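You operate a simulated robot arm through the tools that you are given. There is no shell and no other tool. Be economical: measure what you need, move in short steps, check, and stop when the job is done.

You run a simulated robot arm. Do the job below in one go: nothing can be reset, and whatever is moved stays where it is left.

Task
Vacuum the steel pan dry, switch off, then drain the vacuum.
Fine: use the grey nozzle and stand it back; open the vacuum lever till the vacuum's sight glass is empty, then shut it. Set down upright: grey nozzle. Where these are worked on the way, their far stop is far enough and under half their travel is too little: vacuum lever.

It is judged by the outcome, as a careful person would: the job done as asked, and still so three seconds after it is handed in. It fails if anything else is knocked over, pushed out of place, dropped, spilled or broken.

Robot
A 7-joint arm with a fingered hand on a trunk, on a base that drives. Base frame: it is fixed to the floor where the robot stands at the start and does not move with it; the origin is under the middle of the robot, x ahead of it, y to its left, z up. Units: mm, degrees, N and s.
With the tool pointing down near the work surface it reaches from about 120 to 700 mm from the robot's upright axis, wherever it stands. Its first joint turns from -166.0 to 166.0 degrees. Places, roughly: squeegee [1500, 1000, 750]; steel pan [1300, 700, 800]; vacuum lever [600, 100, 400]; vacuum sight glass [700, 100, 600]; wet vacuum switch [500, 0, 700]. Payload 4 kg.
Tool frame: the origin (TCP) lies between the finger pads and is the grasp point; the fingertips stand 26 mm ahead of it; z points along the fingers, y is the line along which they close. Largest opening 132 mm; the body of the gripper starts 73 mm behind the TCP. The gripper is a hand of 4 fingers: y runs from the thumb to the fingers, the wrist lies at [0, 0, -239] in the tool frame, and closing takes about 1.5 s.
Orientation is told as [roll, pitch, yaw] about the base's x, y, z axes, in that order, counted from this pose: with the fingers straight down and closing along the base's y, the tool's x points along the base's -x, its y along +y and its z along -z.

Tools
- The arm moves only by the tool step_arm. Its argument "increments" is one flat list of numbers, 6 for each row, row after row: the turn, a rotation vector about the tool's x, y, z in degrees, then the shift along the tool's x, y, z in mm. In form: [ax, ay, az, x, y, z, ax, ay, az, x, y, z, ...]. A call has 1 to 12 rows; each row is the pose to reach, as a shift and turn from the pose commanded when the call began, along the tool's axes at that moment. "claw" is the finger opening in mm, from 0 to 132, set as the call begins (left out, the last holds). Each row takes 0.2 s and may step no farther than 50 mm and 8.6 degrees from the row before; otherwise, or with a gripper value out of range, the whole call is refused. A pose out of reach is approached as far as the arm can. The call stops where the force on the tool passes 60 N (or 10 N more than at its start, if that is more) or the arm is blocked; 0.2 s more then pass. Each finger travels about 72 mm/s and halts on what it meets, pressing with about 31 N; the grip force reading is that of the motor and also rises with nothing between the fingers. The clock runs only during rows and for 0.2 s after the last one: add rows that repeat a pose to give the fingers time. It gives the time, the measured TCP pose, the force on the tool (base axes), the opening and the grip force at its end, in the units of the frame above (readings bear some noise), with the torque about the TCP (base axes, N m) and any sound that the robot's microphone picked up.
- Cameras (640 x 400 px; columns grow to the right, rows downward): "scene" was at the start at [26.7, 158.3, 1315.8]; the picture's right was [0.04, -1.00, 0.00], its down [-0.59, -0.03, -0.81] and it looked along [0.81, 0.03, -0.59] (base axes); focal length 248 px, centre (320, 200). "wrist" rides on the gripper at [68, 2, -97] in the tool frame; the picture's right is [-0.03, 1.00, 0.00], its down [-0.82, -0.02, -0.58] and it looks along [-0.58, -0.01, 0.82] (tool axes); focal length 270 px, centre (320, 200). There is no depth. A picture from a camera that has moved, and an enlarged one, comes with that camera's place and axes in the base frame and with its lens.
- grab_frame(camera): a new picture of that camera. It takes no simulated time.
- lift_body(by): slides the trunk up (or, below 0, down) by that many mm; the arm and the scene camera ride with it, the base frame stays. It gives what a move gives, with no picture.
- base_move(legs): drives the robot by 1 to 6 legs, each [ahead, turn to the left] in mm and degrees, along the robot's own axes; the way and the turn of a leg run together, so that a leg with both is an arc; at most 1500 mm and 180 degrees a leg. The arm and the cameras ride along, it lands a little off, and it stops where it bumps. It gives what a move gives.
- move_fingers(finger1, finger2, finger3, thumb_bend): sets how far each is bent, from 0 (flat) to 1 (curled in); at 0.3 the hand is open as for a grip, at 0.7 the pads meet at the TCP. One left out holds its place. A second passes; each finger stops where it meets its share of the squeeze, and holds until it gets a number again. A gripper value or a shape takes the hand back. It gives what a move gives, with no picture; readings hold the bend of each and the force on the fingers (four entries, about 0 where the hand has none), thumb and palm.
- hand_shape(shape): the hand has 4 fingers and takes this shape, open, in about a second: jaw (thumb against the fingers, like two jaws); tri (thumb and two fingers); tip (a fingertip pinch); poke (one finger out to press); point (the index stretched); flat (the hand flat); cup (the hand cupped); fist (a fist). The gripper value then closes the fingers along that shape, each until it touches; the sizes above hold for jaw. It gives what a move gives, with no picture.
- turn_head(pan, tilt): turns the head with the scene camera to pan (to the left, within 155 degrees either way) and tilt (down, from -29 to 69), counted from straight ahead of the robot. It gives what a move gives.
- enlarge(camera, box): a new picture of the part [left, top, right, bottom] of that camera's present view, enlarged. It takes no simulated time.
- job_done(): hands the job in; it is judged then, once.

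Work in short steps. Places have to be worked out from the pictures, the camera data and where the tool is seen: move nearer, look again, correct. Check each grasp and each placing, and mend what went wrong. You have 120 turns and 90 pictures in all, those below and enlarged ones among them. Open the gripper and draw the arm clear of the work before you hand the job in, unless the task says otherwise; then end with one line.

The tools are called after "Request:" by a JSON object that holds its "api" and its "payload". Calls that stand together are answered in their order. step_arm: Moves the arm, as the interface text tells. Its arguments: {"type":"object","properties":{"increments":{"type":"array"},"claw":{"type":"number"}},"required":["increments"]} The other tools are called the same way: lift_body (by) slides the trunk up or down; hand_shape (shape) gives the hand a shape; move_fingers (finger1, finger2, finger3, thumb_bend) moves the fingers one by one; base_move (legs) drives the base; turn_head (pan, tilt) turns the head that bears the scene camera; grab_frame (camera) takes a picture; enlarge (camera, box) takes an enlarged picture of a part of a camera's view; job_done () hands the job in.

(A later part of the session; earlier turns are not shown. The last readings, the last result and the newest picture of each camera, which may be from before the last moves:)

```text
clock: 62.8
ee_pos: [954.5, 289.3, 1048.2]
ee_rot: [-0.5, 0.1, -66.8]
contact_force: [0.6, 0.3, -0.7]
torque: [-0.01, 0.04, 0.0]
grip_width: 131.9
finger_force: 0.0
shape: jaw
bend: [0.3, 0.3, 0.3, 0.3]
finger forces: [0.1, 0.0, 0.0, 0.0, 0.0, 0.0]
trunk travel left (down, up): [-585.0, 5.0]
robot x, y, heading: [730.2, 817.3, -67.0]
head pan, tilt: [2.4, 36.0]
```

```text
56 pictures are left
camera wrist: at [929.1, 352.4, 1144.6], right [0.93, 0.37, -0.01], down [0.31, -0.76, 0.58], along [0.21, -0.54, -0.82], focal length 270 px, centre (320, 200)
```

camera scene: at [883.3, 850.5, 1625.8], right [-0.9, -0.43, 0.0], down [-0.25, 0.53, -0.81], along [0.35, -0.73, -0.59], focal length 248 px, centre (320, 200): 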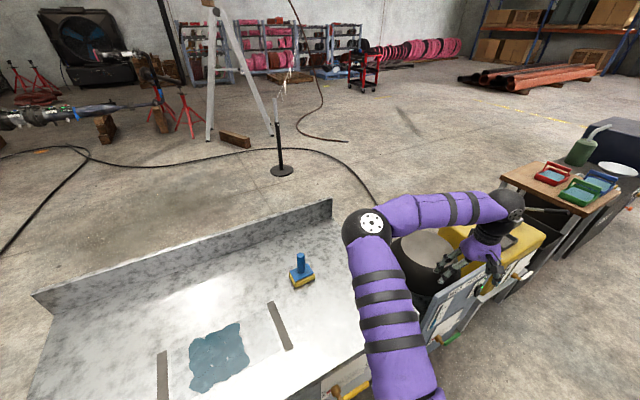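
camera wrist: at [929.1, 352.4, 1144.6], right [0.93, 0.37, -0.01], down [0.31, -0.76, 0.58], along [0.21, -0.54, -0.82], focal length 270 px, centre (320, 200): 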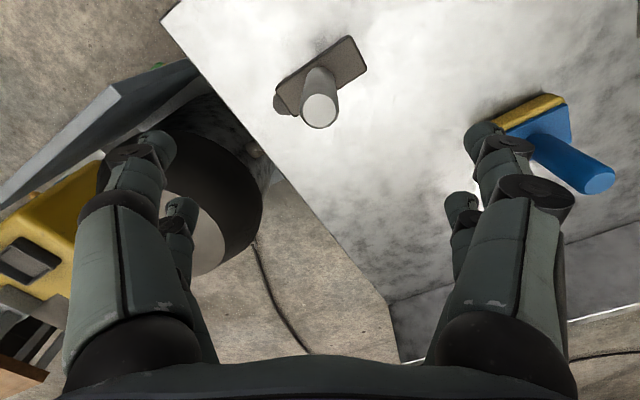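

The hand is centred over the handle within 5 mm. I descend to TCP z≈885 and close.

Request:
{"api": "step_arm", "payload": {"increments": [0, 0, 0, 5, -2, 45, 0, 0, 0, 5, -2, 90, 0, 0, 0, 5, -2, 130, 0, 0, 0, 5, -2, 163]}}

Request:
{"api": "grab_frame", "payload": {"camera": "wrist"}}

Request:
{"api": "turn_head", "payload": {"pan": -10, "tilt": 60}}

Request:
{"api": "grab_frame", "payload": {"camera": "scene"}}

```text
clock: 63.8
ee_pos: [948.8, 291.8, 882.1]
ee_rot: [-0.4, 0.2, -66.8]
contact_force: [1.2, 0.9, 0.7]
torque: [0.01, 0.02, 0.0]
grip_width: 132.0
finger_force: 0.1
shape: jaw
bend: [0.3, 0.3, 0.3, 0.3]
finger forces: [0.1, 0.0, 0.0, 0.0, 0.1, 0.1]
trunk travel left (down, up): [-585.0, 5.0]
robot x, y, heading: [729.5, 817.5, -66.9]
head pan, tilt: [2.4, 36.0]
```

```text
55 pictures are left
camera wrist: at [922.7, 355.1, 979.3], right [0.93, 0.37, -0.01], down [0.31, -0.76, 0.58], along [0.21, -0.54, -0.82], focal length 270 px, centre (320, 200)
```

wrist: 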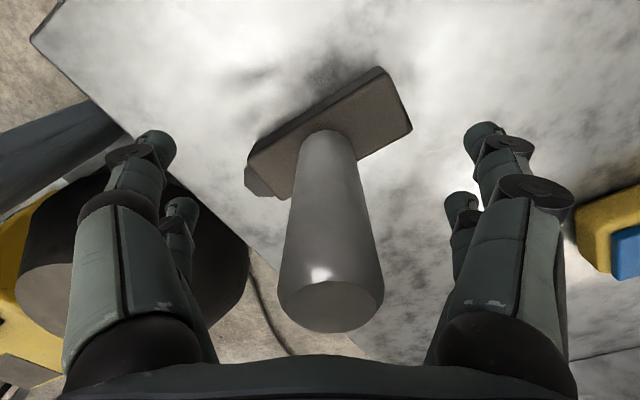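

```text
clock: 64.7
ee_pos: [948.9, 292.6, 883.4]
ee_rot: [-0.4, 0.0, -66.6]
contact_force: [0.5, 0.6, -0.1]
torque: [0.0, 0.03, 0.0]
grip_width: 131.5
finger_force: 0.0
shape: jaw
bend: [0.3, 0.3, 0.3, 0.3]
finger forces: [0.0, 0.0, 0.0, 0.0, 0.0, 0.0]
trunk travel left (down, up): [-585.0, 5.0]
robot x, y, heading: [729.3, 815.1, -66.8]
head pan, tilt: [-10.0, 60.0]
```

```text
54 pictures are left
camera scene: at [860.8, 864.6, 1593.0], right [-0.97, -0.23, 0.0], down [-0.2, 0.84, -0.5], along [0.11, -0.49, -0.87], focal length 248 px, centre (320, 200)
```

scene: 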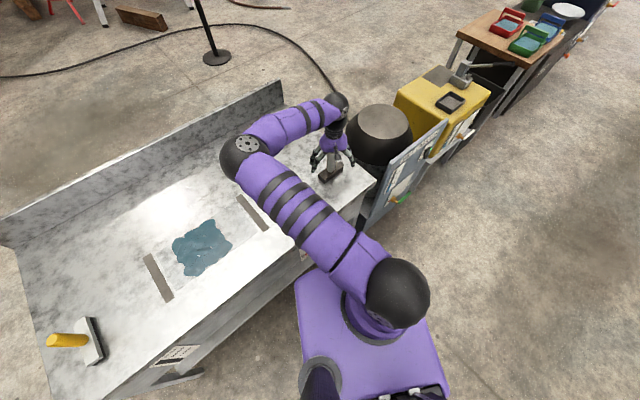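

Handle is centred between the fingers. I close the hand on it.

Request:
{"api": "step_arm", "payload": {"claw": 0, "increments": [0, 0, 0, 0, 0, 0, 0, 0, 0, 0, 0, 0, 0, 0, 0, 0, 0, 0, 0, 0, 0, 0, 0, 0, 0, 0, 0, 0, 0, 0, 0, 0, 0, 0, 0, 0, 0, 0, 0, 0, 0, 0, 0, 0, 0, 0, 0, 0, 0, 0, 0, 0, 0, 0]}}

Request:
{"api": "grab_frame", "payload": {"camera": "wrist"}}

```text
clock: 66.7
ee_pos: [947.9, 291.9, 883.1]
ee_rot: [-0.4, 0.1, -66.7]
contact_force: [0.2, 0.0, -0.5]
torque: [0.04, 0.0, 0.0]
grip_width: 1.6
finger_force: 31.3
shape: jaw
bend: [0.72, 0.72, 0.71, 0.72]
finger forces: [0.0, 25.7, 30.4, 0.1, 0.1, 0.0]
trunk travel left (down, up): [-585.0, 5.0]
robot x, y, heading: [732.8, 812.3, -67.0]
head pan, tilt: [-10.0, 60.0]
```

```text
53 pictures are left
camera wrist: at [922.9, 355.0, 979.8], right [0.93, 0.37, -0.01], down [0.31, -0.76, 0.58], along [0.21, -0.54, -0.82], focal length 270 px, centre (320, 200)
```

wrist: 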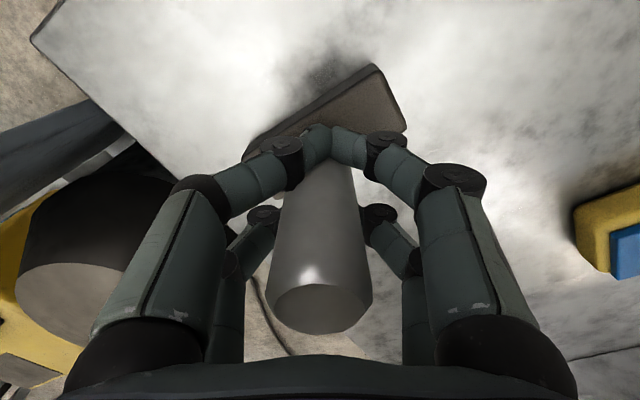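

The two finger pairs closed fore and aft of the handle without truly pinching it (width 1.6). I open and try the three-point shape, which suits a round handle.

Request:
{"api": "step_arm", "payload": {"claw": 132, "increments": [0, 0, 0, 0, 0, 0, 0, 0, 0, 0, 0, 0, 0, 0, 0, 0, 0, 0, 0, 0, 0, 0, 0, 0, 0, 0, 0, 0, 0, 0, 0, 0, 0, 0, 0, 0, 0, 0, 0, 0, 0, 0, 0, 0, 0, 0, 0, 0]}}

Request:
{"api": "hand_shape", "payload": {"shape": "tri"}}

Request:
{"api": "grab_frame", "payload": {"camera": "wrist"}}

```text
clock: 68.5
ee_pos: [948.9, 290.9, 883.0]
ee_rot: [-0.4, 0.0, -66.7]
contact_force: [0.2, 0.2, -0.3]
torque: [0.01, 0.01, 0.01]
grip_width: 131.8
finger_force: 0.0
shape: jaw
bend: [0.3, 0.3, 0.3, 0.3]
finger forces: [0.0, 0.0, 0.0, 0.0, 0.0, 0.1]
trunk travel left (down, up): [-585.0, 5.0]
robot x, y, heading: [728.6, 813.4, -67.0]
head pan, tilt: [-10.0, 60.0]
```

```text
clock: 69.4
ee_pos: [948.0, 291.7, 883.5]
ee_rot: [-0.4, 0.0, -66.7]
contact_force: [0.9, 0.0, -1.0]
torque: [0.0, 0.0, -0.01]
grip_width: 131.9
finger_force: 0.0
shape: tri
bend: [0.3, 0.3, 0.3, 0.3]
finger forces: [0.0, 0.0, 0.0, 0.0, 0.1, 0.1]
trunk travel left (down, up): [-585.0, 5.0]
robot x, y, heading: [730.4, 811.2, -66.8]
head pan, tilt: [-10.0, 60.0]
```

```text
52 pictures are left
camera wrist: at [922.9, 355.2, 979.9], right [0.93, 0.37, -0.01], down [0.31, -0.76, 0.58], along [0.21, -0.54, -0.82], focal length 270 px, centre (320, 200)
```

wrist: 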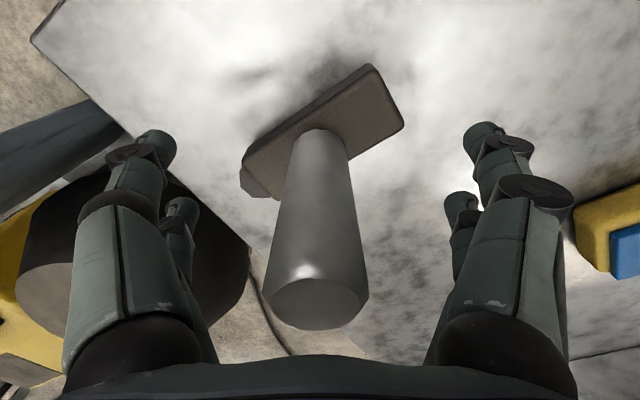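

All four digits pair up 2×2, leaving a gap in the middle where the handle sat. I shift the hand 22 mm so one pair pinches the handle squarely, and close again in jaw shape.

Request:
{"api": "hand_shape", "payload": {"shape": "jaw"}}

Request:
{"api": "step_arm", "payload": {"increments": [0, 0, 0, -11, 0, 0, 0, 0, 0, -22, 0, 0]}}

Request:
{"api": "step_arm", "payload": {"claw": 0, "increments": [0, 0, 0, 0, 0, 0, 0, 0, 0, 0, 0, 0, 0, 0, 0, 0, 0, 0, 0, 0, 0, 0, 0, 0, 0, 0, 0, 0, 0, 0, 0, 0, 0, 0, 0, 0, 0, 0, 0, 0, 0, 0, 0, 0, 0, 0, 0, 0]}}

Request:
{"api": "grab_frame", "payload": {"camera": "wrist"}}

```text
clock: 70.3
ee_pos: [949.0, 292.0, 883.1]
ee_rot: [-0.3, 0.0, -66.7]
contact_force: [-0.5, 0.3, 0.6]
torque: [0.03, 0.0, -0.02]
grip_width: 131.7
finger_force: 0.1
shape: jaw
bend: [0.3, 0.3, 0.3, 0.3]
finger forces: [0.0, 0.1, 0.0, 0.0, 0.1, 0.0]
trunk travel left (down, up): [-585.0, 5.0]
robot x, y, heading: [733.2, 814.1, -67.2]
head pan, tilt: [-10.0, 60.0]
```

```text
clock: 70.9
ee_pos: [958.0, 271.0, 884.3]
ee_rot: [-0.3, -0.1, -66.9]
contact_force: [-0.1, -0.2, 0.0]
torque: [-0.02, -0.02, -0.04]
grip_width: 131.8
finger_force: 0.1
shape: jaw
bend: [0.3, 0.3, 0.3, 0.3]
finger forces: [0.0, 0.0, 0.0, 0.0, 0.1, 0.0]
trunk travel left (down, up): [-585.0, 5.0]
robot x, y, heading: [729.4, 811.7, -66.9]
head pan, tilt: [-10.0, 60.0]
```

```text
clock: 72.7
ee_pos: [957.6, 272.7, 883.5]
ee_rot: [-0.3, 0.1, -66.7]
contact_force: [0.1, 1.1, 0.3]
torque: [-0.04, 0.0, -0.01]
grip_width: 12.3
finger_force: 30.8
shape: jaw
bend: [0.73, 0.61, 0.61, 0.7]
finger forces: [26.8, 0.1, 0.0, 0.0, 27.2, 0.0]
trunk travel left (down, up): [-585.0, 5.0]
robot x, y, heading: [725.0, 810.8, -67.1]
head pan, tilt: [-10.0, 60.0]
```

```text
51 pictures are left
camera wrist: at [931.6, 335.2, 979.9], right [0.93, 0.37, -0.01], down [0.31, -0.76, 0.58], along [0.21, -0.54, -0.82], focal length 270 px, centre (320, 200)
```

wrist: 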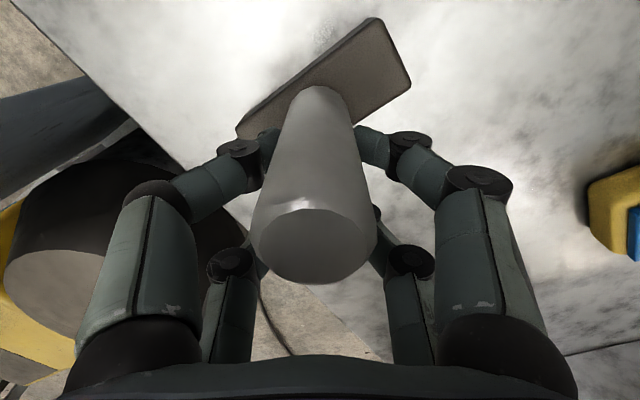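

The front pair (fingers 2, 3) rests on the handle at bend 0.61 but reports no force, while the rear pair met each other. I drive fingers 2 and 3 further to squeeze.

Request:
{"api": "move_fingers", "payload": {"finger2": 0.85, "finger3": 0.85}}

Request:
{"api": "grab_frame", "payload": {"camera": "wrist"}}

```text
clock: 73.7
ee_pos: [957.0, 271.1, 884.4]
ee_rot: [-0.5, 0.1, -66.7]
contact_force: [0.8, 0.5, -0.5]
torque: [-0.04, -0.02, 0.04]
grip_width: 25.4
finger_force: 26.5
shape: fingers
bend: [0.73, 0.76, 0.76, 0.7]
finger forces: [26.8, 0.0, 0.0, 0.1, 27.2, 0.0]
trunk travel left (down, up): [-585.0, 5.0]
robot x, y, heading: [730.0, 812.5, -67.0]
head pan, tilt: [-10.0, 60.0]
```

```text
50 pictures are left
camera wrist: at [931.6, 335.1, 980.0], right [0.93, 0.37, -0.01], down [0.31, -0.76, 0.58], along [0.21, -0.54, -0.82], focal length 270 px, centre (320, 200)
```

wrist: 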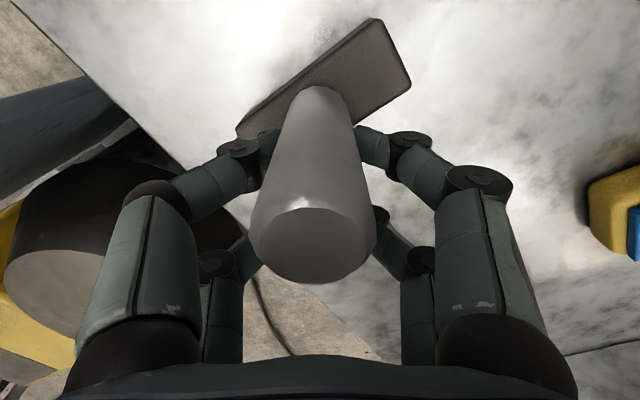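

Fingers 2/3 are the rear pair; the front pair (finger 1 and thumb) is holding the handle with about 27 N. I lift 25 mm to test.

Request:
{"api": "step_arm", "payload": {"increments": [0, 0, 0, 0, 0, -8, 0, 0, 0, 0, 0, -16, 0, 0, 0, 0, 0, -25]}}

Request:
{"api": "grab_frame", "payload": {"camera": "wrist"}}

Request:
{"api": "enlarge", "payload": {"camera": "scene", "box": [260, 80, 400, 220]}}

```text
clock: 74.5
ee_pos: [958.3, 271.1, 909.0]
ee_rot: [-0.3, 0.0, -66.7]
contact_force: [0.1, 0.2, -2.9]
torque: [-0.07, -0.02, 0.02]
grip_width: 25.1
finger_force: 27.1
shape: fingers
bend: [0.73, 0.77, 0.77, 0.7]
finger forces: [26.9, 0.0, 0.1, 0.0, 27.2, 0.1]
trunk travel left (down, up): [-585.0, 5.0]
robot x, y, heading: [728.9, 814.5, -67.0]
head pan, tilt: [-10.0, 60.0]
```

```text
49 pictures are left
camera wrist: at [932.6, 335.1, 1005.9], right [0.93, 0.37, -0.01], down [0.31, -0.76, 0.58], along [0.21, -0.54, -0.82], focal length 270 px, centre (320, 200)
```

wrist: 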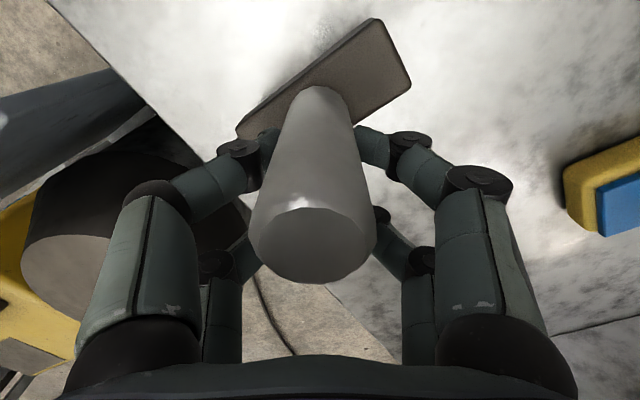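

```text
2.86 times, centred on (330, 150) of scene
camera zoom: at [860.9, 864.5, 1593.0], right [-0.97, -0.23, 0.0], down [-0.2, 0.84, -0.5], along [0.11, -0.49, -0.87], focal length 709 px, centre (291, 343)
```

zoom: 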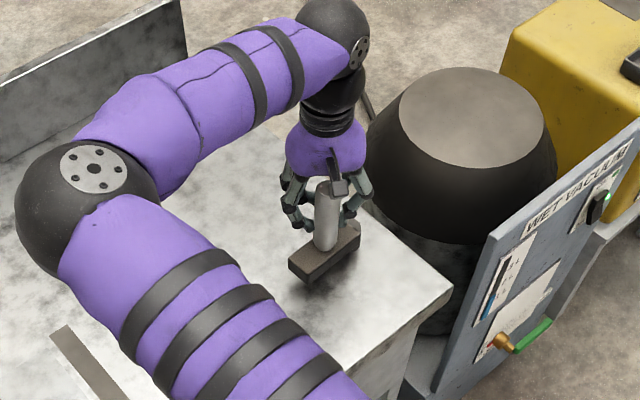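

Nozzle is held rigidly; on-table grasp pose was TCP (957.3, 271.5, 883.8) with yaw −66.7. I lift and pull it back, then turn the base left toward the puddle (about (1312,683), ±92×±80).

Request:
{"api": "step_arm", "payload": {"increments": [0, 0, 0, 0, 0, -30, 0, 0, 0, 25, 0, -60, 0, 0, 0, 50, 0, -92, 0, 0, 0, 75, 0, -92, 0, 0, 0, 100, 0, -92]}}

Request:
{"api": "base_move", "payload": {"legs": [[0, 54]]}}

Request:
{"api": "turn_head", "payload": {"pan": 15, "tilt": 55}}

Request:
{"api": "grab_frame", "payload": {"camera": "scene"}}

Request:
{"api": "grab_frame", "payload": {"camera": "wrist"}}

```text
clock: 75.7
ee_pos: [921.0, 364.5, 1001.5]
ee_rot: [-0.4, 0.0, -66.7]
contact_force: [-0.1, -0.6, -2.5]
torque: [-0.04, -0.03, 0.02]
grip_width: 25.3
finger_force: 27.1
shape: fingers
bend: [0.73, 0.81, 0.81, 0.7]
finger forces: [26.9, 0.0, 0.0, 0.0, 27.3, 0.0]
trunk travel left (down, up): [-585.0, 5.0]
robot x, y, heading: [729.8, 812.6, -66.9]
head pan, tilt: [-10.0, 60.0]
```

```text
clock: 78.7
ee_pos: [1205.8, 703.1, 1002.4]
ee_rot: [-0.5, 0.1, -12.7]
contact_force: [-0.4, 0.0, -2.5]
torque: [-0.02, -0.03, -0.03]
grip_width: 24.9
finger_force: 27.2
shape: fingers
bend: [0.73, 0.81, 0.81, 0.7]
finger forces: [26.9, 0.0, 0.1, 0.0, 27.3, 0.0]
trunk travel left (down, up): [-585.0, 5.0]
robot x, y, heading: [728.6, 812.2, -13.0]
head pan, tilt: [-10.0, 60.0]
```

```text
clock: 79.6
ee_pos: [1204.1, 703.4, 1001.0]
ee_rot: [-0.4, 0.1, -12.7]
contact_force: [-0.4, 0.7, -2.8]
torque: [0.0, -0.06, -0.02]
grip_width: 25.2
finger_force: 26.8
shape: fingers
bend: [0.73, 0.81, 0.81, 0.7]
finger forces: [26.8, 0.1, 0.0, 0.1, 27.3, 0.0]
trunk travel left (down, up): [-585.0, 5.0]
robot x, y, heading: [732.5, 815.4, -13.0]
head pan, tilt: [15.0, 55.0]
```

```text
47 pictures are left
camera scene: at [776.5, 979.7, 1599.0], right [0.04, -1.0, 0.0], down [-0.82, -0.03, -0.57], along [0.57, 0.02, -0.82], focal length 248 px, centre (320, 200)
```

scene: 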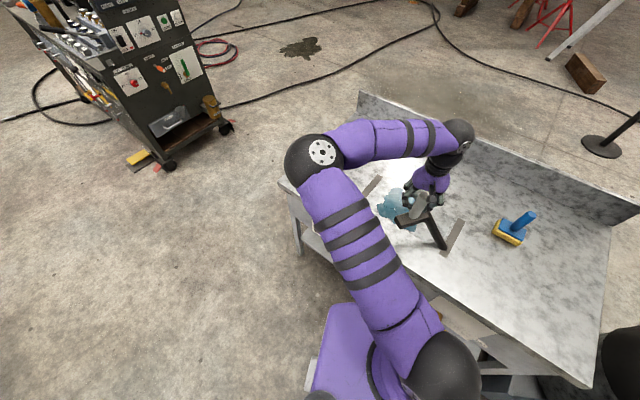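

```text
46 pictures are left
camera wrist: at [1138.8, 720.0, 1098.0], right [0.24, 0.97, -0.01], down [0.79, -0.2, 0.58], along [0.56, -0.15, -0.82], focal length 270 px, centre (320, 200)
```

wrist: 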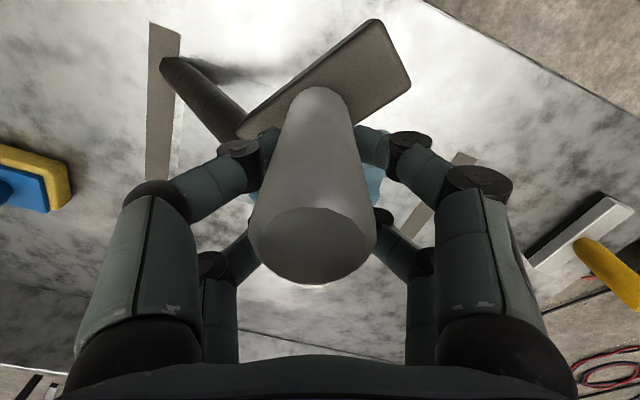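

A short hose trails from the nozzle, and the puddle lies just ahead and below the hand. I move over the near part of the puddle and lower to just above the surface.

Request:
{"api": "step_arm", "payload": {"increments": [0, 0, 0, -35, 2, 0, 0, 0, 0, -70, 4, 0, 0, 0, 0, -70, 4, 40, 0, 0, 0, -70, 4, 80, 0, 0, 0, -70, 4, 100, 0, 0, 0, -70, 4, 110, 0, 0, 0, -70, 4, 114]}}

Request:
{"api": "enlarge", "payload": {"camera": "scene", "box": [340, 130, 500, 270]}}

```text
clock: 81.2
ee_pos: [1274.5, 691.2, 887.9]
ee_rot: [-0.5, 0.1, -12.8]
contact_force: [0.1, -0.4, -2.5]
torque: [0.01, -0.05, 0.01]
grip_width: 25.0
finger_force: 26.9
shape: fingers
bend: [0.73, 0.81, 0.81, 0.7]
finger forces: [26.9, 0.0, 0.0, 0.1, 27.3, 0.0]
trunk travel left (down, up): [-585.0, 5.0]
robot x, y, heading: [732.3, 812.9, -13.1]
head pan, tilt: [15.0, 55.0]
```

```text
2.86 times, centred on (420, 200) of scene
camera zoom: at [776.6, 979.7, 1599.0], right [0.04, -1.0, 0.0], down [-0.82, -0.03, -0.57], along [0.57, 0.02, -0.82], focal length 709 px, centre (34, 200)
```

zoom: 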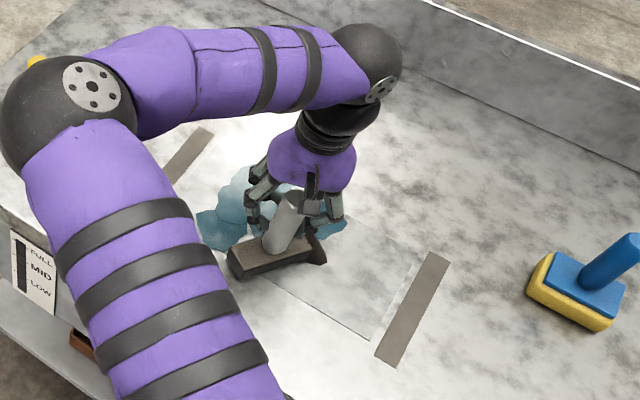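

The nozzle is at the near edge of the puddle. I lower 2 mm more and sweep slowly forward over it.

Request:
{"api": "step_arm", "payload": {"increments": [0, 0, 0, 0, 0, 2, 0, 0, 0, -10, 0, 3, 0, 0, 0, -20, 0, 3, 0, 0, 0, -30, 0, 3, 0, 0, 0, -40, 0, 3, 0, 0, 0, -50, 0, 3, 0, 0, 0, -60, 0, 3, 0, 0, 0, -70, 0, 3, 0, 0, 0, -80, 0, 3, 0, 0, 0, -90, 0, 3]}}

Request:
{"api": "enlarge", "payload": {"camera": "scene", "box": [340, 130, 500, 270]}}

```text
clock: 83.4
ee_pos: [1362.2, 669.8, 884.8]
ee_rot: [-0.4, 0.2, -12.5]
contact_force: [0.4, -0.4, -1.2]
torque: [0.0, -0.02, 0.01]
grip_width: 25.3
finger_force: 26.7
shape: fingers
bend: [0.73, 0.81, 0.81, 0.7]
finger forces: [27.1, 0.0, 0.1, 0.0, 27.5, 0.0]
trunk travel left (down, up): [-585.0, 5.0]
robot x, y, heading: [728.1, 813.4, -13.1]
head pan, tilt: [15.0, 55.0]
```

```text
2.86 times, centred on (420, 200) of scene
camera zoom: at [776.4, 979.8, 1599.1], right [0.04, -1.0, 0.0], down [-0.82, -0.03, -0.57], along [0.57, 0.02, -0.82], focal length 709 px, centre (34, 200)
```

zoom: 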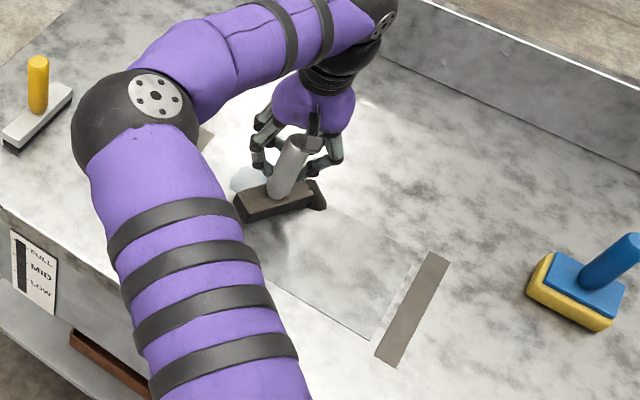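

The puddle is disappearing; some remains behind/left of the head. I continue forward and sideways.

Request:
{"api": "step_arm", "payload": {"increments": [0, 0, 0, -12, 10, 0, 0, 0, 0, -24, 20, 0, 0, 0, 0, -30, 35, 0, 0, 0, 0, -30, 50, 0, 0, 0, 0, -20, 65, 0, 0, 0, 0, 0, 70, 0, 0, 0, 0, 20, 70, 0, 0, 0, 0, 40, 70, 0, 0, 0, 0, 60, 70, 0, 0, 0, 0, 60, 70, 0]}}

Request:
{"api": "enlarge", "payload": {"camera": "scene", "box": [340, 130, 500, 270]}}

Request:
{"api": "grab_frame", "payload": {"camera": "wrist"}}

```text
clock: 85.6
ee_pos: [1318.4, 752.8, 883.4]
ee_rot: [-0.4, 0.0, -12.6]
contact_force: [-0.5, 0.9, 0.3]
torque: [0.0, 0.03, -0.02]
grip_width: 24.9
finger_force: 28.6
shape: fingers
bend: [0.73, 0.81, 0.81, 0.7]
finger forces: [28.8, 0.0, 0.0, 0.0, 28.4, 0.0]
trunk travel left (down, up): [-585.0, 5.0]
robot x, y, heading: [729.1, 811.2, -13.0]
head pan, tilt: [15.0, 55.0]
```

```text
2.86 times, centred on (420, 200) of scene
camera zoom: at [776.2, 980.0, 1599.0], right [0.04, -1.0, 0.0], down [-0.82, -0.03, -0.57], along [0.57, 0.02, -0.82], focal length 709 px, centre (34, 200)
```

zoom: 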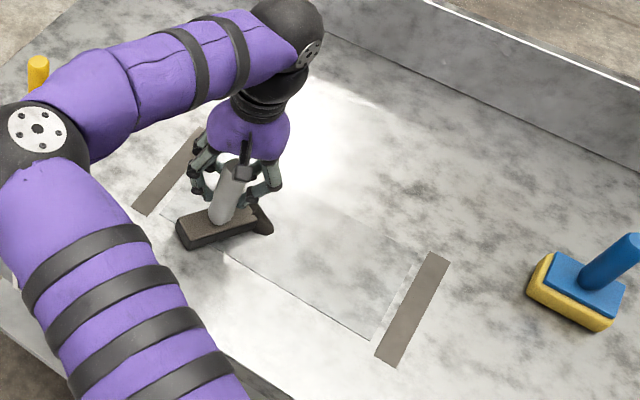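

```text
42 pictures are left
camera wrist: at [1251.9, 769.9, 980.6], right [0.24, 0.97, -0.01], down [0.79, -0.2, 0.58], along [0.56, -0.15, -0.82], focal length 270 px, centre (320, 200)
```

wrist: 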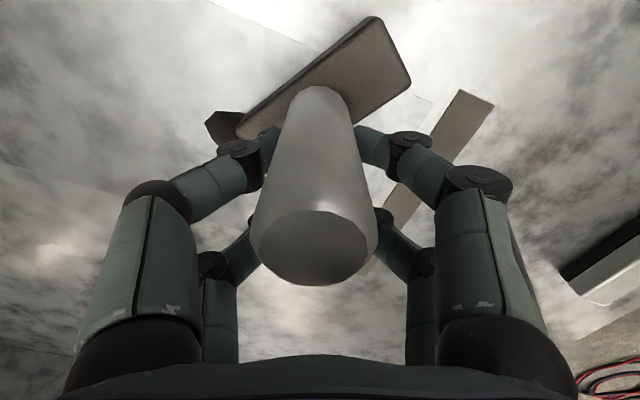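

It looks dry; I lift the nozzle clear and check the pan and gauges closely.

Request:
{"api": "step_arm", "payload": {"increments": [0, 0, 0, 0, 0, -40, 0, 0, 0, 0, 0, -80, 0, 0, 0, 30, -20, -117, 0, 0, 0, 60, -40, -117, 0, 0, 0, 90, -60, -117]}}

Request:
{"api": "enlarge", "payload": {"camera": "scene", "box": [330, 110, 510, 270]}}

Request:
{"api": "grab_frame", "payload": {"camera": "wrist"}}

```text
refused: row 3 steps farther than a row can; nothing moved
```

```text
2.50 times, centred on (420, 190) of scene
camera zoom: at [776.2, 980.0, 1599.0], right [0.04, -1.0, 0.0], down [-0.82, -0.03, -0.57], along [0.57, 0.02, -0.82], focal length 620 px, centre (70, 225)
```

zoom: 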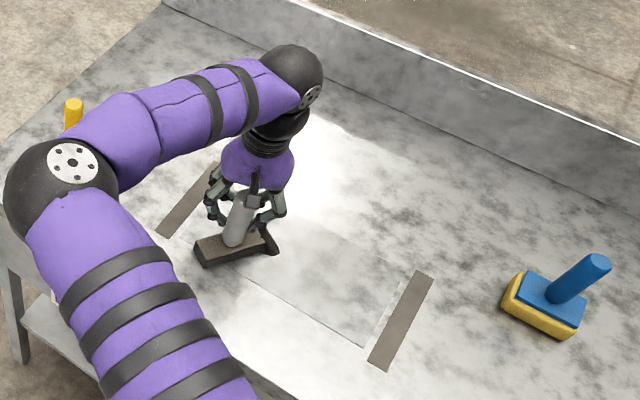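

```text
40 pictures are left
camera wrist: at [1251.9, 769.9, 980.6], right [0.24, 0.97, -0.01], down [0.79, -0.2, 0.58], along [0.56, -0.15, -0.82], focal length 270 px, centre (320, 200)
```

wrist: 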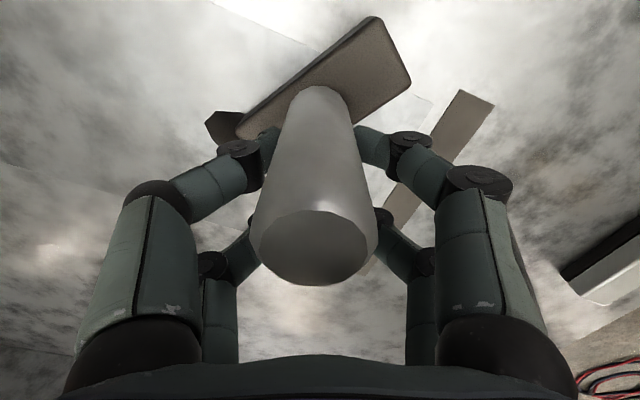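

The lift was refused for one over-long row. I add one more pass over the far-left part and lift with smaller rows.

Request:
{"api": "step_arm", "payload": {"increments": [0, 0, 0, -20, 0, 0, 0, 0, 0, -45, -5, 0, 0, 0, 0, -70, -20, 0, 0, 0, 0, -60, -50, 0, 0, 0, 0, -30, -70, 0, 0, 0, 0, 0, -70, 0, 0, 0, 0, 30, -70, 0, 0, 0, 0, 40, -65, 0, 0, 0, 0, 40, -65, -40, 0, 0, 0, 40, -65, -80, 0, 0, 0, 60, -65, -117, 0, 0, 0, 90, -65, -117]}}

Request:
{"api": "enlarge", "payload": {"camera": "scene", "box": [330, 110, 510, 270]}}

Request:
{"api": "grab_frame", "payload": {"camera": "wrist"}}

```text
clock: 88.2
ee_pos: [1217.2, 707.8, 1002.1]
ee_rot: [-0.4, 0.1, -12.7]
contact_force: [-0.8, -0.3, -2.6]
torque: [0.0, -0.01, 0.01]
grip_width: 24.9
finger_force: 28.9
shape: fingers
bend: [0.73, 0.81, 0.81, 0.7]
finger forces: [27.8, 0.0, 0.1, 0.0, 28.3, 0.0]
trunk travel left (down, up): [-585.0, 5.0]
robot x, y, heading: [728.5, 811.5, -13.1]
head pan, tilt: [15.0, 55.0]
```

```text
2.50 times, centred on (420, 190) of scene
camera zoom: at [776.0, 979.8, 1599.1], right [0.04, -1.0, 0.0], down [-0.82, -0.03, -0.57], along [0.57, 0.02, -0.82], focal length 620 px, centre (70, 225)
```

zoom: 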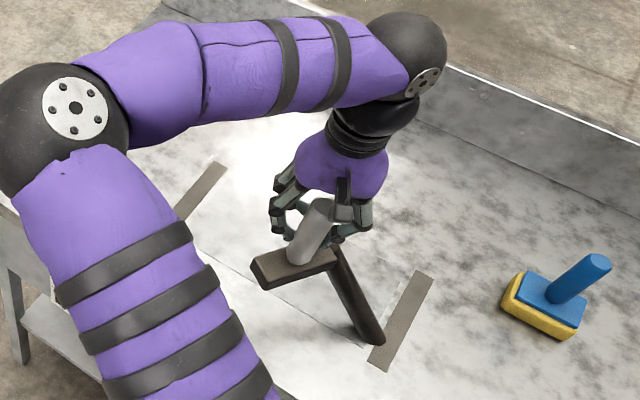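

```text
38 pictures are left
camera wrist: at [1149.7, 725.3, 1099.0], right [0.24, 0.97, -0.01], down [0.79, -0.2, 0.58], along [0.56, -0.15, -0.82], focal length 270 px, centre (320, 200)
```

wrist: 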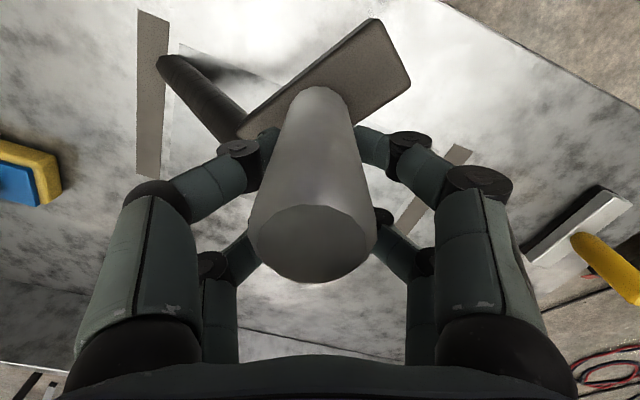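

The pan is dry. I turn back right 54° to return the nozzle to its spot.

Request:
{"api": "base_move", "payload": {"legs": [[0, -53.8]]}}

```text
clock: 91.3
ee_pos: [930.8, 355.0, 1001.1]
ee_rot: [-0.4, 0.0, -66.9]
contact_force: [0.5, -0.3, -2.0]
torque: [-0.07, -0.04, 0.02]
grip_width: 24.9
finger_force: 28.2
shape: fingers
bend: [0.73, 0.81, 0.81, 0.7]
finger forces: [27.8, 0.0, 0.0, 0.1, 28.2, 0.1]
trunk travel left (down, up): [-585.0, 5.0]
robot x, y, heading: [730.6, 813.7, -67.0]
head pan, tilt: [15.0, 55.0]
```

Moving over the recorded spot and lowering to just above contact, then to z≈884.

Request:
{"api": "step_arm", "payload": {"increments": [0, 0, 0, -44, -4, 0, 0, 0, 0, -87, -8, 0, 0, 0, 0, -87, -8, 40, 0, 0, 0, -87, -8, 80, 0, 0, 0, -87, -8, 100, 0, 0, 0, -87, -8, 110, 0, 0, 0, -87, -8, 114, 0, 0, 0, -87, -8, 117]}}

Request:
{"api": "grab_frame", "payload": {"camera": "wrist"}}

```text
clock: 93.1
ee_pos: [955.6, 273.3, 884.9]
ee_rot: [-0.4, 0.1, -66.9]
contact_force: [-0.1, 0.2, -2.4]
torque: [-0.05, -0.03, -0.02]
grip_width: 24.9
finger_force: 27.6
shape: fingers
bend: [0.73, 0.81, 0.81, 0.7]
finger forces: [27.9, 0.0, 0.0, 0.1, 28.2, 0.1]
trunk travel left (down, up): [-585.0, 5.0]
robot x, y, heading: [729.2, 812.7, -67.3]
head pan, tilt: [15.0, 55.0]
```

```text
37 pictures are left
camera wrist: at [930.9, 336.1, 982.0], right [0.93, 0.37, -0.01], down [0.31, -0.76, 0.58], along [0.21, -0.54, -0.82], focal length 270 px, centre (320, 200)
```

wrist: 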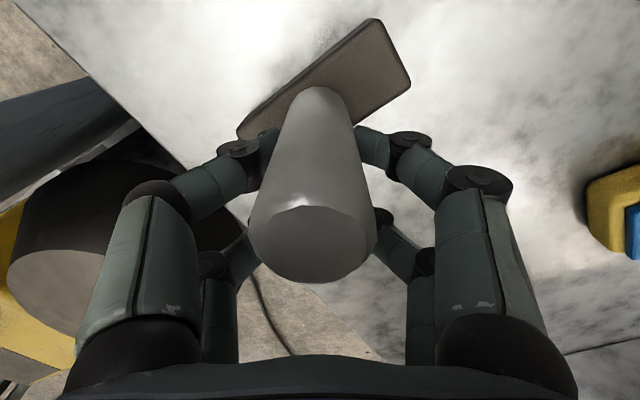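

The weight is still on the hand; I lower in 1 mm steps until it rests.

Request:
{"api": "step_arm", "payload": {"increments": [0, 0, 0, 0, 0, 1, 0, 0, 0, 0, 0, 2, 0, 0, 0, 0, 0, 3]}}

```text
clock: 93.9
ee_pos: [957.2, 273.0, 883.7]
ee_rot: [-0.4, 0.0, -66.9]
contact_force: [0.6, -1.0, 3.1]
torque: [0.01, 0.02, 0.0]
grip_width: 24.8
finger_force: 28.7
shape: fingers
bend: [0.73, 0.81, 0.81, 0.7]
finger forces: [28.7, 0.1, 0.0, 0.0, 28.9, 0.0]
trunk travel left (down, up): [-585.0, 5.0]
robot x, y, heading: [728.3, 811.7, -67.2]
head pan, tilt: [15.0, 55.0]
```

It rests on the bench (slight upward force). I open the hand fully and check.

Request:
{"api": "move_fingers", "payload": {"finger1": 0.3, "finger2": 0.3, "finger3": 0.3, "thumb_bend": 0.3}}

Request:
{"api": "grab_frame", "payload": {"camera": "wrist"}}

```text
clock: 94.9
ee_pos: [956.1, 273.9, 882.6]
ee_rot: [-0.4, 0.1, -66.9]
contact_force: [-0.1, 0.6, 0.4]
torque: [0.0, -0.01, -0.04]
grip_width: 132.3
finger_force: 0.1
shape: fingers
bend: [0.3, 0.3, 0.3, 0.3]
finger forces: [0.1, 0.0, 0.0, 0.1, 0.1, 0.1]
trunk travel left (down, up): [-585.0, 5.0]
robot x, y, heading: [730.8, 815.5, -67.1]
head pan, tilt: [15.0, 55.0]
```

```text
36 pictures are left
camera wrist: at [931.0, 336.5, 978.7], right [0.93, 0.37, -0.01], down [0.31, -0.76, 0.58], along [0.21, -0.54, -0.82], focal length 270 px, centre (320, 200)
```

wrist: 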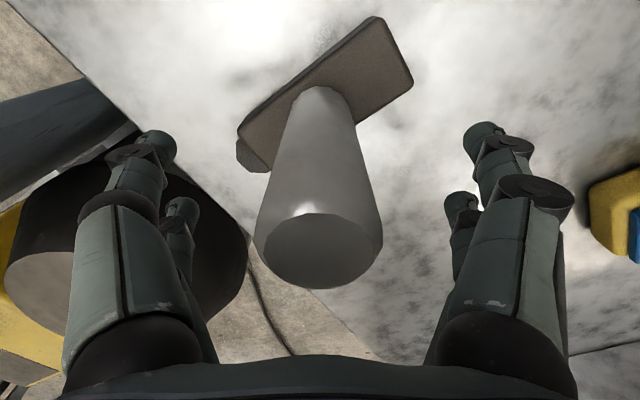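

The nozzle stands upright on its own. I raise the hand clear, pull back, and drive to the earlier stance before the vacuum panel.

Request:
{"api": "step_arm", "payload": {"increments": [0, 0, 0, 0, 0, -45, 0, 0, 0, 0, 0, -90, 0, 0, 0, 0, 0, -135, 0, 0, 0, 0, 0, -165, 0, 0, 0, 40, 0, -165, 0, 0, 0, 80, 0, -165, 0, 0, 0, 120, 0, -165]}}

Request:
{"api": "base_move", "payload": {"legs": [[0, 30], [-480, 0], [0, -90], [763, 0], [0, 90]]}}

Request:
{"api": "turn_head", "payload": {"pan": 2.4, "tilt": 36}}

Request:
{"api": "grab_frame", "payload": {"camera": "scene"}}

```text
clock: 96.5
ee_pos: [909.9, 384.2, 1047.4]
ee_rot: [-0.4, -0.1, -66.8]
contact_force: [-0.5, -0.1, -0.3]
torque: [-0.01, 0.02, -0.01]
grip_width: 132.5
finger_force: 0.1
shape: fingers
bend: [0.3, 0.3, 0.3, 0.3]
finger forces: [0.0, 0.0, 0.1, 0.1, 0.1, 0.0]
trunk travel left (down, up): [-585.0, 5.0]
robot x, y, heading: [728.7, 812.6, -67.2]
head pan, tilt: [15.0, 55.0]
```

```text
clock: 113.2
ee_pos: [254.7, 209.4, 1047.2]
ee_rot: [-0.3, 0.0, -36.4]
contact_force: [0.4, -0.8, -1.0]
torque: [-0.01, 0.02, 0.0]
grip_width: 132.6
finger_force: 0.1
shape: fingers
bend: [0.3, 0.3, 0.3, 0.3]
finger forces: [0.1, 0.1, 0.0, 0.0, 0.0, 0.0]
trunk travel left (down, up): [-585.0, 5.0]
robot x, y, heading: [-122.3, 489.1, -36.9]
head pan, tilt: [15.0, 55.0]
```

```text
clock: 114.0
ee_pos: [255.3, 210.0, 1047.2]
ee_rot: [-0.4, 0.0, -36.4]
contact_force: [0.1, -0.5, 1.1]
torque: [-0.05, -0.01, -0.04]
grip_width: 132.5
finger_force: 0.1
shape: fingers
bend: [0.3, 0.3, 0.3, 0.3]
finger forces: [0.0, 0.1, 0.0, 0.1, 0.0, 0.0]
trunk travel left (down, up): [-585.0, 5.0]
robot x, y, heading: [-118.8, 490.7, -36.8]
head pan, tilt: [2.4, 36.0]
```

```text
35 pictures are left
camera scene: at [-3.9, 599.0, 1625.7], right [-0.56, -0.83, 0.0], down [-0.49, 0.33, -0.81], along [0.67, -0.46, -0.59], focal length 248 px, centre (320, 200)
```

scene: 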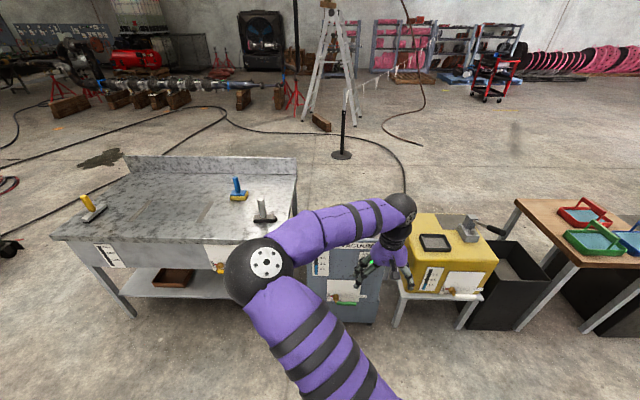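

Everything on the bench is in place. I lower the trunk to its low level and then level the hand toward the panel again.

Request:
{"api": "lift_body", "payload": {"by": -560}}

Request:
{"api": "step_arm", "payload": {"increments": [0, -8.18, 0, -16.4, -2.9, -15.7, 0, -16.36, 0, -32.7, -5.8, -31.5, 0, -24.5, 0, -49, -8.7, -47.2, 0, -32.7, 0, -65.5, -11.6, -62.9, 0, -40.9, 0, -81.8, -14.5, -78.6, 0, -49.1, 0, -98.2, -17.5, -94.4, 0, -57.3, 0, -114.5, -20.4, -110, 0, -65.4, 0, -131, -23.3, -126, 0, -73.6, 0, -147, -26.2, -141.5, 0, -81.8, 0, -163.6, -29.1, -157.3, 0, -90, 0, -180, -32, -173]}}

Request:
{"api": "grab_frame", "payload": {"camera": "wrist"}}

```text
refused: -560 is not a number from -400 to 400
```

```text
clock: 116.4
ee_pos: [381.7, 75.5, 1220.3]
ee_rot: [-93.6, -89.5, 57.1]
contact_force: [0.5, 0.4, -0.5]
torque: [0.05, -0.06, -0.02]
grip_width: 132.5
finger_force: 0.1
shape: fingers
bend: [0.3, 0.3, 0.3, 0.3]
finger forces: [0.1, 0.0, 0.0, 0.0, 0.0, 0.1]
trunk travel left (down, up): [-585.0, 5.0]
robot x, y, heading: [-118.3, 487.4, -36.5]
head pan, tilt: [2.4, 36.0]
```

```text
34 pictures are left
camera wrist: at [303.9, 134.6, 1151.4], right [0.59, 0.8, 0.02], down [-0.47, 0.33, 0.82], along [0.65, -0.49, 0.58], focal length 270 px, centre (320, 200)
```

wrist: 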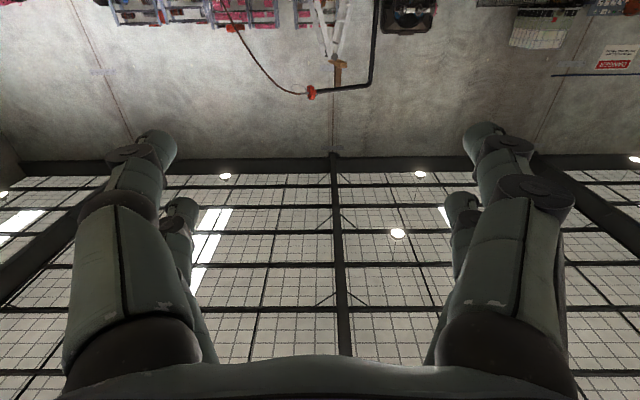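

The lowering was refused (limit 400) but the levelling worked. I lower in two steps and set the pinch fingers.

Request:
{"api": "lift_body", "payload": {"by": -280}}

Request:
{"api": "lift_body", "payload": {"by": -278}}

Request:
{"api": "move_fingers", "payload": {"finger1": 0.7, "finger2": 1.0, "finger3": 1.0, "thumb_bend": 0.7}}

Request:
{"api": "grab_frame", "payload": {"camera": "wrist"}}

```text
clock: 119.3
ee_pos: [381.6, 76.9, 940.2]
ee_rot: [-83.6, -89.5, 47.0]
contact_force: [0.2, -0.3, -0.7]
torque: [0.01, 0.01, 0.0]
grip_width: 132.5
finger_force: 0.1
shape: fingers
bend: [0.3, 0.3, 0.3, 0.3]
finger forces: [0.0, 0.0, 0.0, 0.0, 0.0, 0.0]
trunk travel left (down, up): [-305.0, 285.0]
robot x, y, heading: [-120.7, 489.0, -36.8]
head pan, tilt: [2.4, 36.0]
```

```text
clock: 122.1
ee_pos: [381.2, 77.2, 661.8]
ee_rot: [-83.6, -89.5, 47.1]
contact_force: [0.6, -0.4, -0.8]
torque: [0.01, 0.03, -0.02]
grip_width: 132.5
finger_force: 0.0
shape: fingers
bend: [0.3, 0.3, 0.3, 0.3]
finger forces: [0.0, 0.0, 0.0, 0.0, 0.1, 0.0]
trunk travel left (down, up): [-27.0, 563.0]
robot x, y, heading: [-119.0, 491.4, -36.8]
head pan, tilt: [2.4, 36.0]
```

```text
clock: 123.1
ee_pos: [381.4, 77.2, 662.0]
ee_rot: [-83.6, -89.6, 47.1]
contact_force: [-1.5, 0.0, 0.1]
torque: [0.02, -0.01, -0.01]
grip_width: 1.5
finger_force: 0.0
shape: fingers
bend: [0.7, 0.75, 0.75, 0.7]
finger forces: [0.1, 0.0, 0.0, 0.1, 0.0, 0.1]
trunk travel left (down, up): [-27.0, 563.0]
robot x, y, heading: [-116.8, 489.9, -36.7]
head pan, tilt: [2.4, 36.0]
```

```text
33 pictures are left
camera wrist: at [303.5, 135.1, 593.7], right [0.59, 0.8, 0.02], down [-0.47, 0.33, 0.82], along [0.65, -0.49, 0.58], focal length 270 px, centre (320, 200)
```

wrist: 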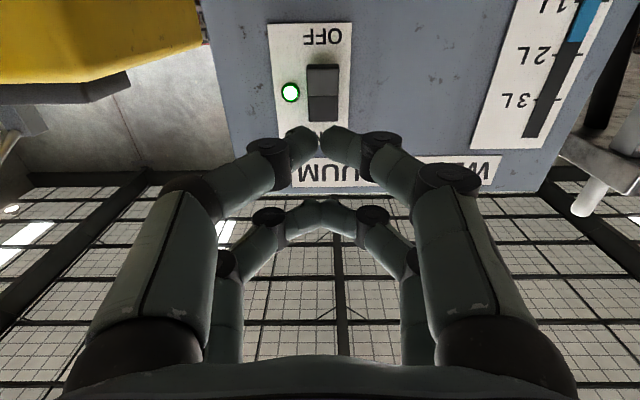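

Rear fingers would touch too, so I curl them via the point shape first, then remake the pinch.

Request:
{"api": "hand_shape", "payload": {"shape": "point"}}

Request:
{"api": "move_fingers", "payload": {"finger1": 0.7, "finger2": 1.0, "finger3": 1.0, "thumb_bend": 0.7}}

Request:
{"api": "step_arm", "payload": {"increments": [0, 0, 0, 0, 0, 40, 0, 0, 0, 0, 0, 80, 0, 0, 0, 0, 0, 115, 0, 0, 0, 0, 0, 130]}}

Request:
{"api": "grab_frame", "payload": {"camera": "wrist"}}

```text
clock: 124.0
ee_pos: [380.6, 77.2, 661.5]
ee_rot: [-83.8, -89.7, 47.2]
contact_force: [0.0, 0.7, 0.0]
torque: [0.02, -0.02, -0.01]
grip_width: 0.0
finger_force: 0.1
shape: point
bend: [0.0, 1.0, 1.0, 0.41]
finger forces: [0.0, 0.0, 0.0, 0.0, 0.0, 0.0]
trunk travel left (down, up): [-27.0, 563.0]
robot x, y, heading: [-117.0, 489.8, -36.6]
head pan, tilt: [2.4, 36.0]
```

```text
clock: 125.0
ee_pos: [381.4, 76.6, 661.9]
ee_rot: [-83.4, -89.7, 46.9]
contact_force: [0.2, 0.1, -0.3]
torque: [0.0, -0.06, 0.02]
grip_width: 1.6
finger_force: 0.2
shape: fingers
bend: [0.7, 1.0, 0.91, 0.7]
finger forces: [0.0, 0.0, 0.1, 0.0, 0.0, 0.1]
trunk travel left (down, up): [-27.0, 563.0]
robot x, y, heading: [-118.0, 487.2, -36.9]
head pan, tilt: [2.4, 36.0]
```

```text
clock: 126.0
ee_pos: [485.9, 0.4, 662.5]
ee_rot: [-80.9, -89.5, 44.3]
contact_force: [0.0, 0.3, 1.0]
torque: [-0.02, 0.02, 0.01]
grip_width: 1.6
finger_force: 0.0
shape: fingers
bend: [0.7, 1.0, 0.91, 0.7]
finger forces: [0.0, 0.0, 0.0, 0.0, 0.1, 0.0]
trunk travel left (down, up): [-27.0, 563.0]
robot x, y, heading: [-119.9, 489.6, -36.6]
head pan, tilt: [2.4, 36.0]
```

```text
32 pictures are left
camera wrist: at [408.5, 57.9, 593.5], right [0.59, 0.8, 0.02], down [-0.47, 0.33, 0.82], along [0.65, -0.49, 0.58], focal length 270 px, centre (320, 200)
```

wrist: 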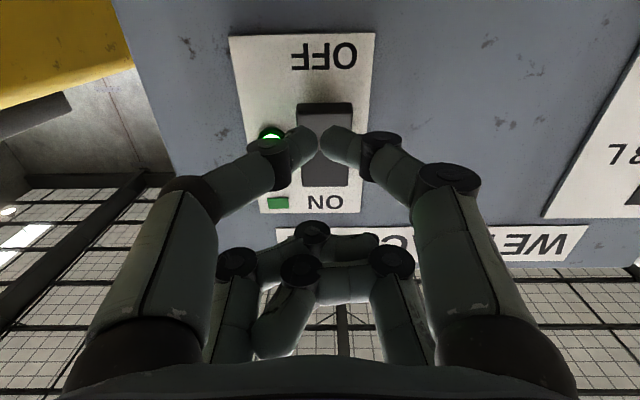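

The tip is aligned with the OFF half. I shift 3 mm down and 4 mm across and press in.

Request:
{"api": "step_arm", "payload": {"increments": [0, 0, 0, 3, 4, 8, 0, 0, 0, 3, 4, 18, 0, 0, 0, 3, 4, 26, 0, 0, 0, 3, 4, 32, 0, 0, 0, 3, 4, 37, 0, 0, 0, 3, 4, 41]}}

Request:
{"api": "grab_frame", "payload": {"camera": "wrist"}}

```text
clock: 127.4
ee_pos: [514.1, -22.7, 658.7]
ee_rot: [-66.7, -89.6, 29.6]
contact_force: [-30.9, 26.9, -0.1]
torque: [0.37, 0.37, 0.15]
grip_width: 0.2
finger_force: 24.8
shape: fingers
bend: [0.74, 1.0, 0.91, 0.73]
finger forces: [26.2, 0.0, 0.0, 0.1, 24.4, 0.1]
trunk travel left (down, up): [-27.0, 563.0]
robot x, y, heading: [-116.0, 485.6, -36.8]
head pan, tilt: [2.4, 36.0]
stopped in row 6: the force on the tool passed its limit at 67 N (the readings are from after the stop); the commanded pose is now the measured one
```

```text
31 pictures are left
camera wrist: at [437.0, 36.1, 590.7], right [0.6, 0.8, 0.02], down [-0.47, 0.34, 0.82], along [0.65, -0.5, 0.57], focal length 270 px, centre (320, 200)
```

wrist: 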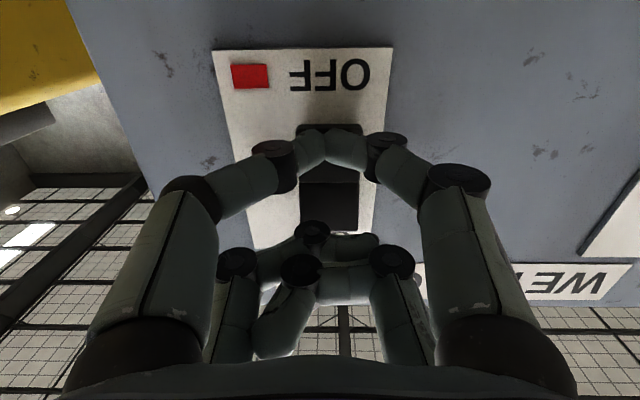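

I retract and check the lamp.

Request:
{"api": "step_arm", "payload": {"increments": [0, 0, 0, 0, 0, -45, 0, 0, 0, 0, 0, -90, 0, 0, 0, 0, 0, -130]}}

Request:
{"api": "grab_frame", "payload": {"camera": "wrist"}}

Request:
{"api": "grab_frame", "payload": {"camera": "scene"}}

```text
clock: 128.2
ee_pos: [411.7, 53.8, 657.3]
ee_rot: [-59.4, -89.5, 22.5]
contact_force: [0.0, 0.8, 0.4]
torque: [0.0, 0.0, 0.01]
grip_width: 0.8
finger_force: 0.0
shape: fingers
bend: [0.7, 1.0, 0.91, 0.7]
finger forces: [0.0, 0.0, 0.1, 0.1, 0.0, 0.1]
trunk travel left (down, up): [-27.0, 563.0]
robot x, y, heading: [-122.6, 484.8, -36.6]
head pan, tilt: [2.4, 36.0]
```

```text
30 pictures are left
camera wrist: at [334.7, 112.8, 589.9], right [0.6, 0.8, 0.02], down [-0.47, 0.33, 0.82], along [0.65, -0.5, 0.57], focal length 270 px, centre (320, 200)
```

wrist: 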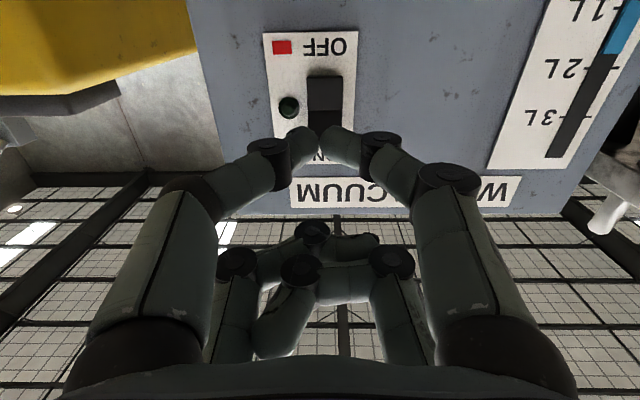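

```text
29 pictures are left
camera scene: at [-3.8, 598.9, 1067.7], right [-0.56, -0.83, 0.0], down [-0.49, 0.33, -0.81], along [0.67, -0.46, -0.59], focal length 248 px, centre (320, 200)
```

scene: 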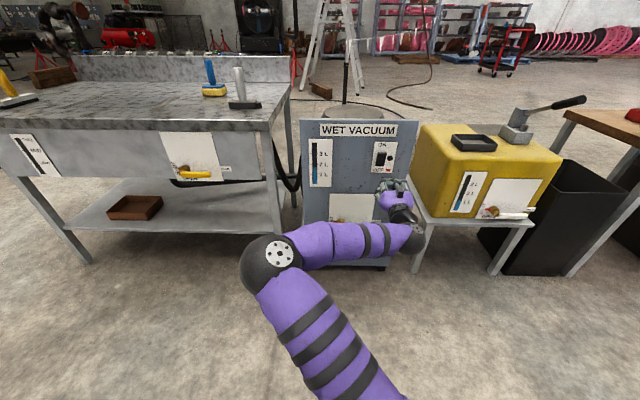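

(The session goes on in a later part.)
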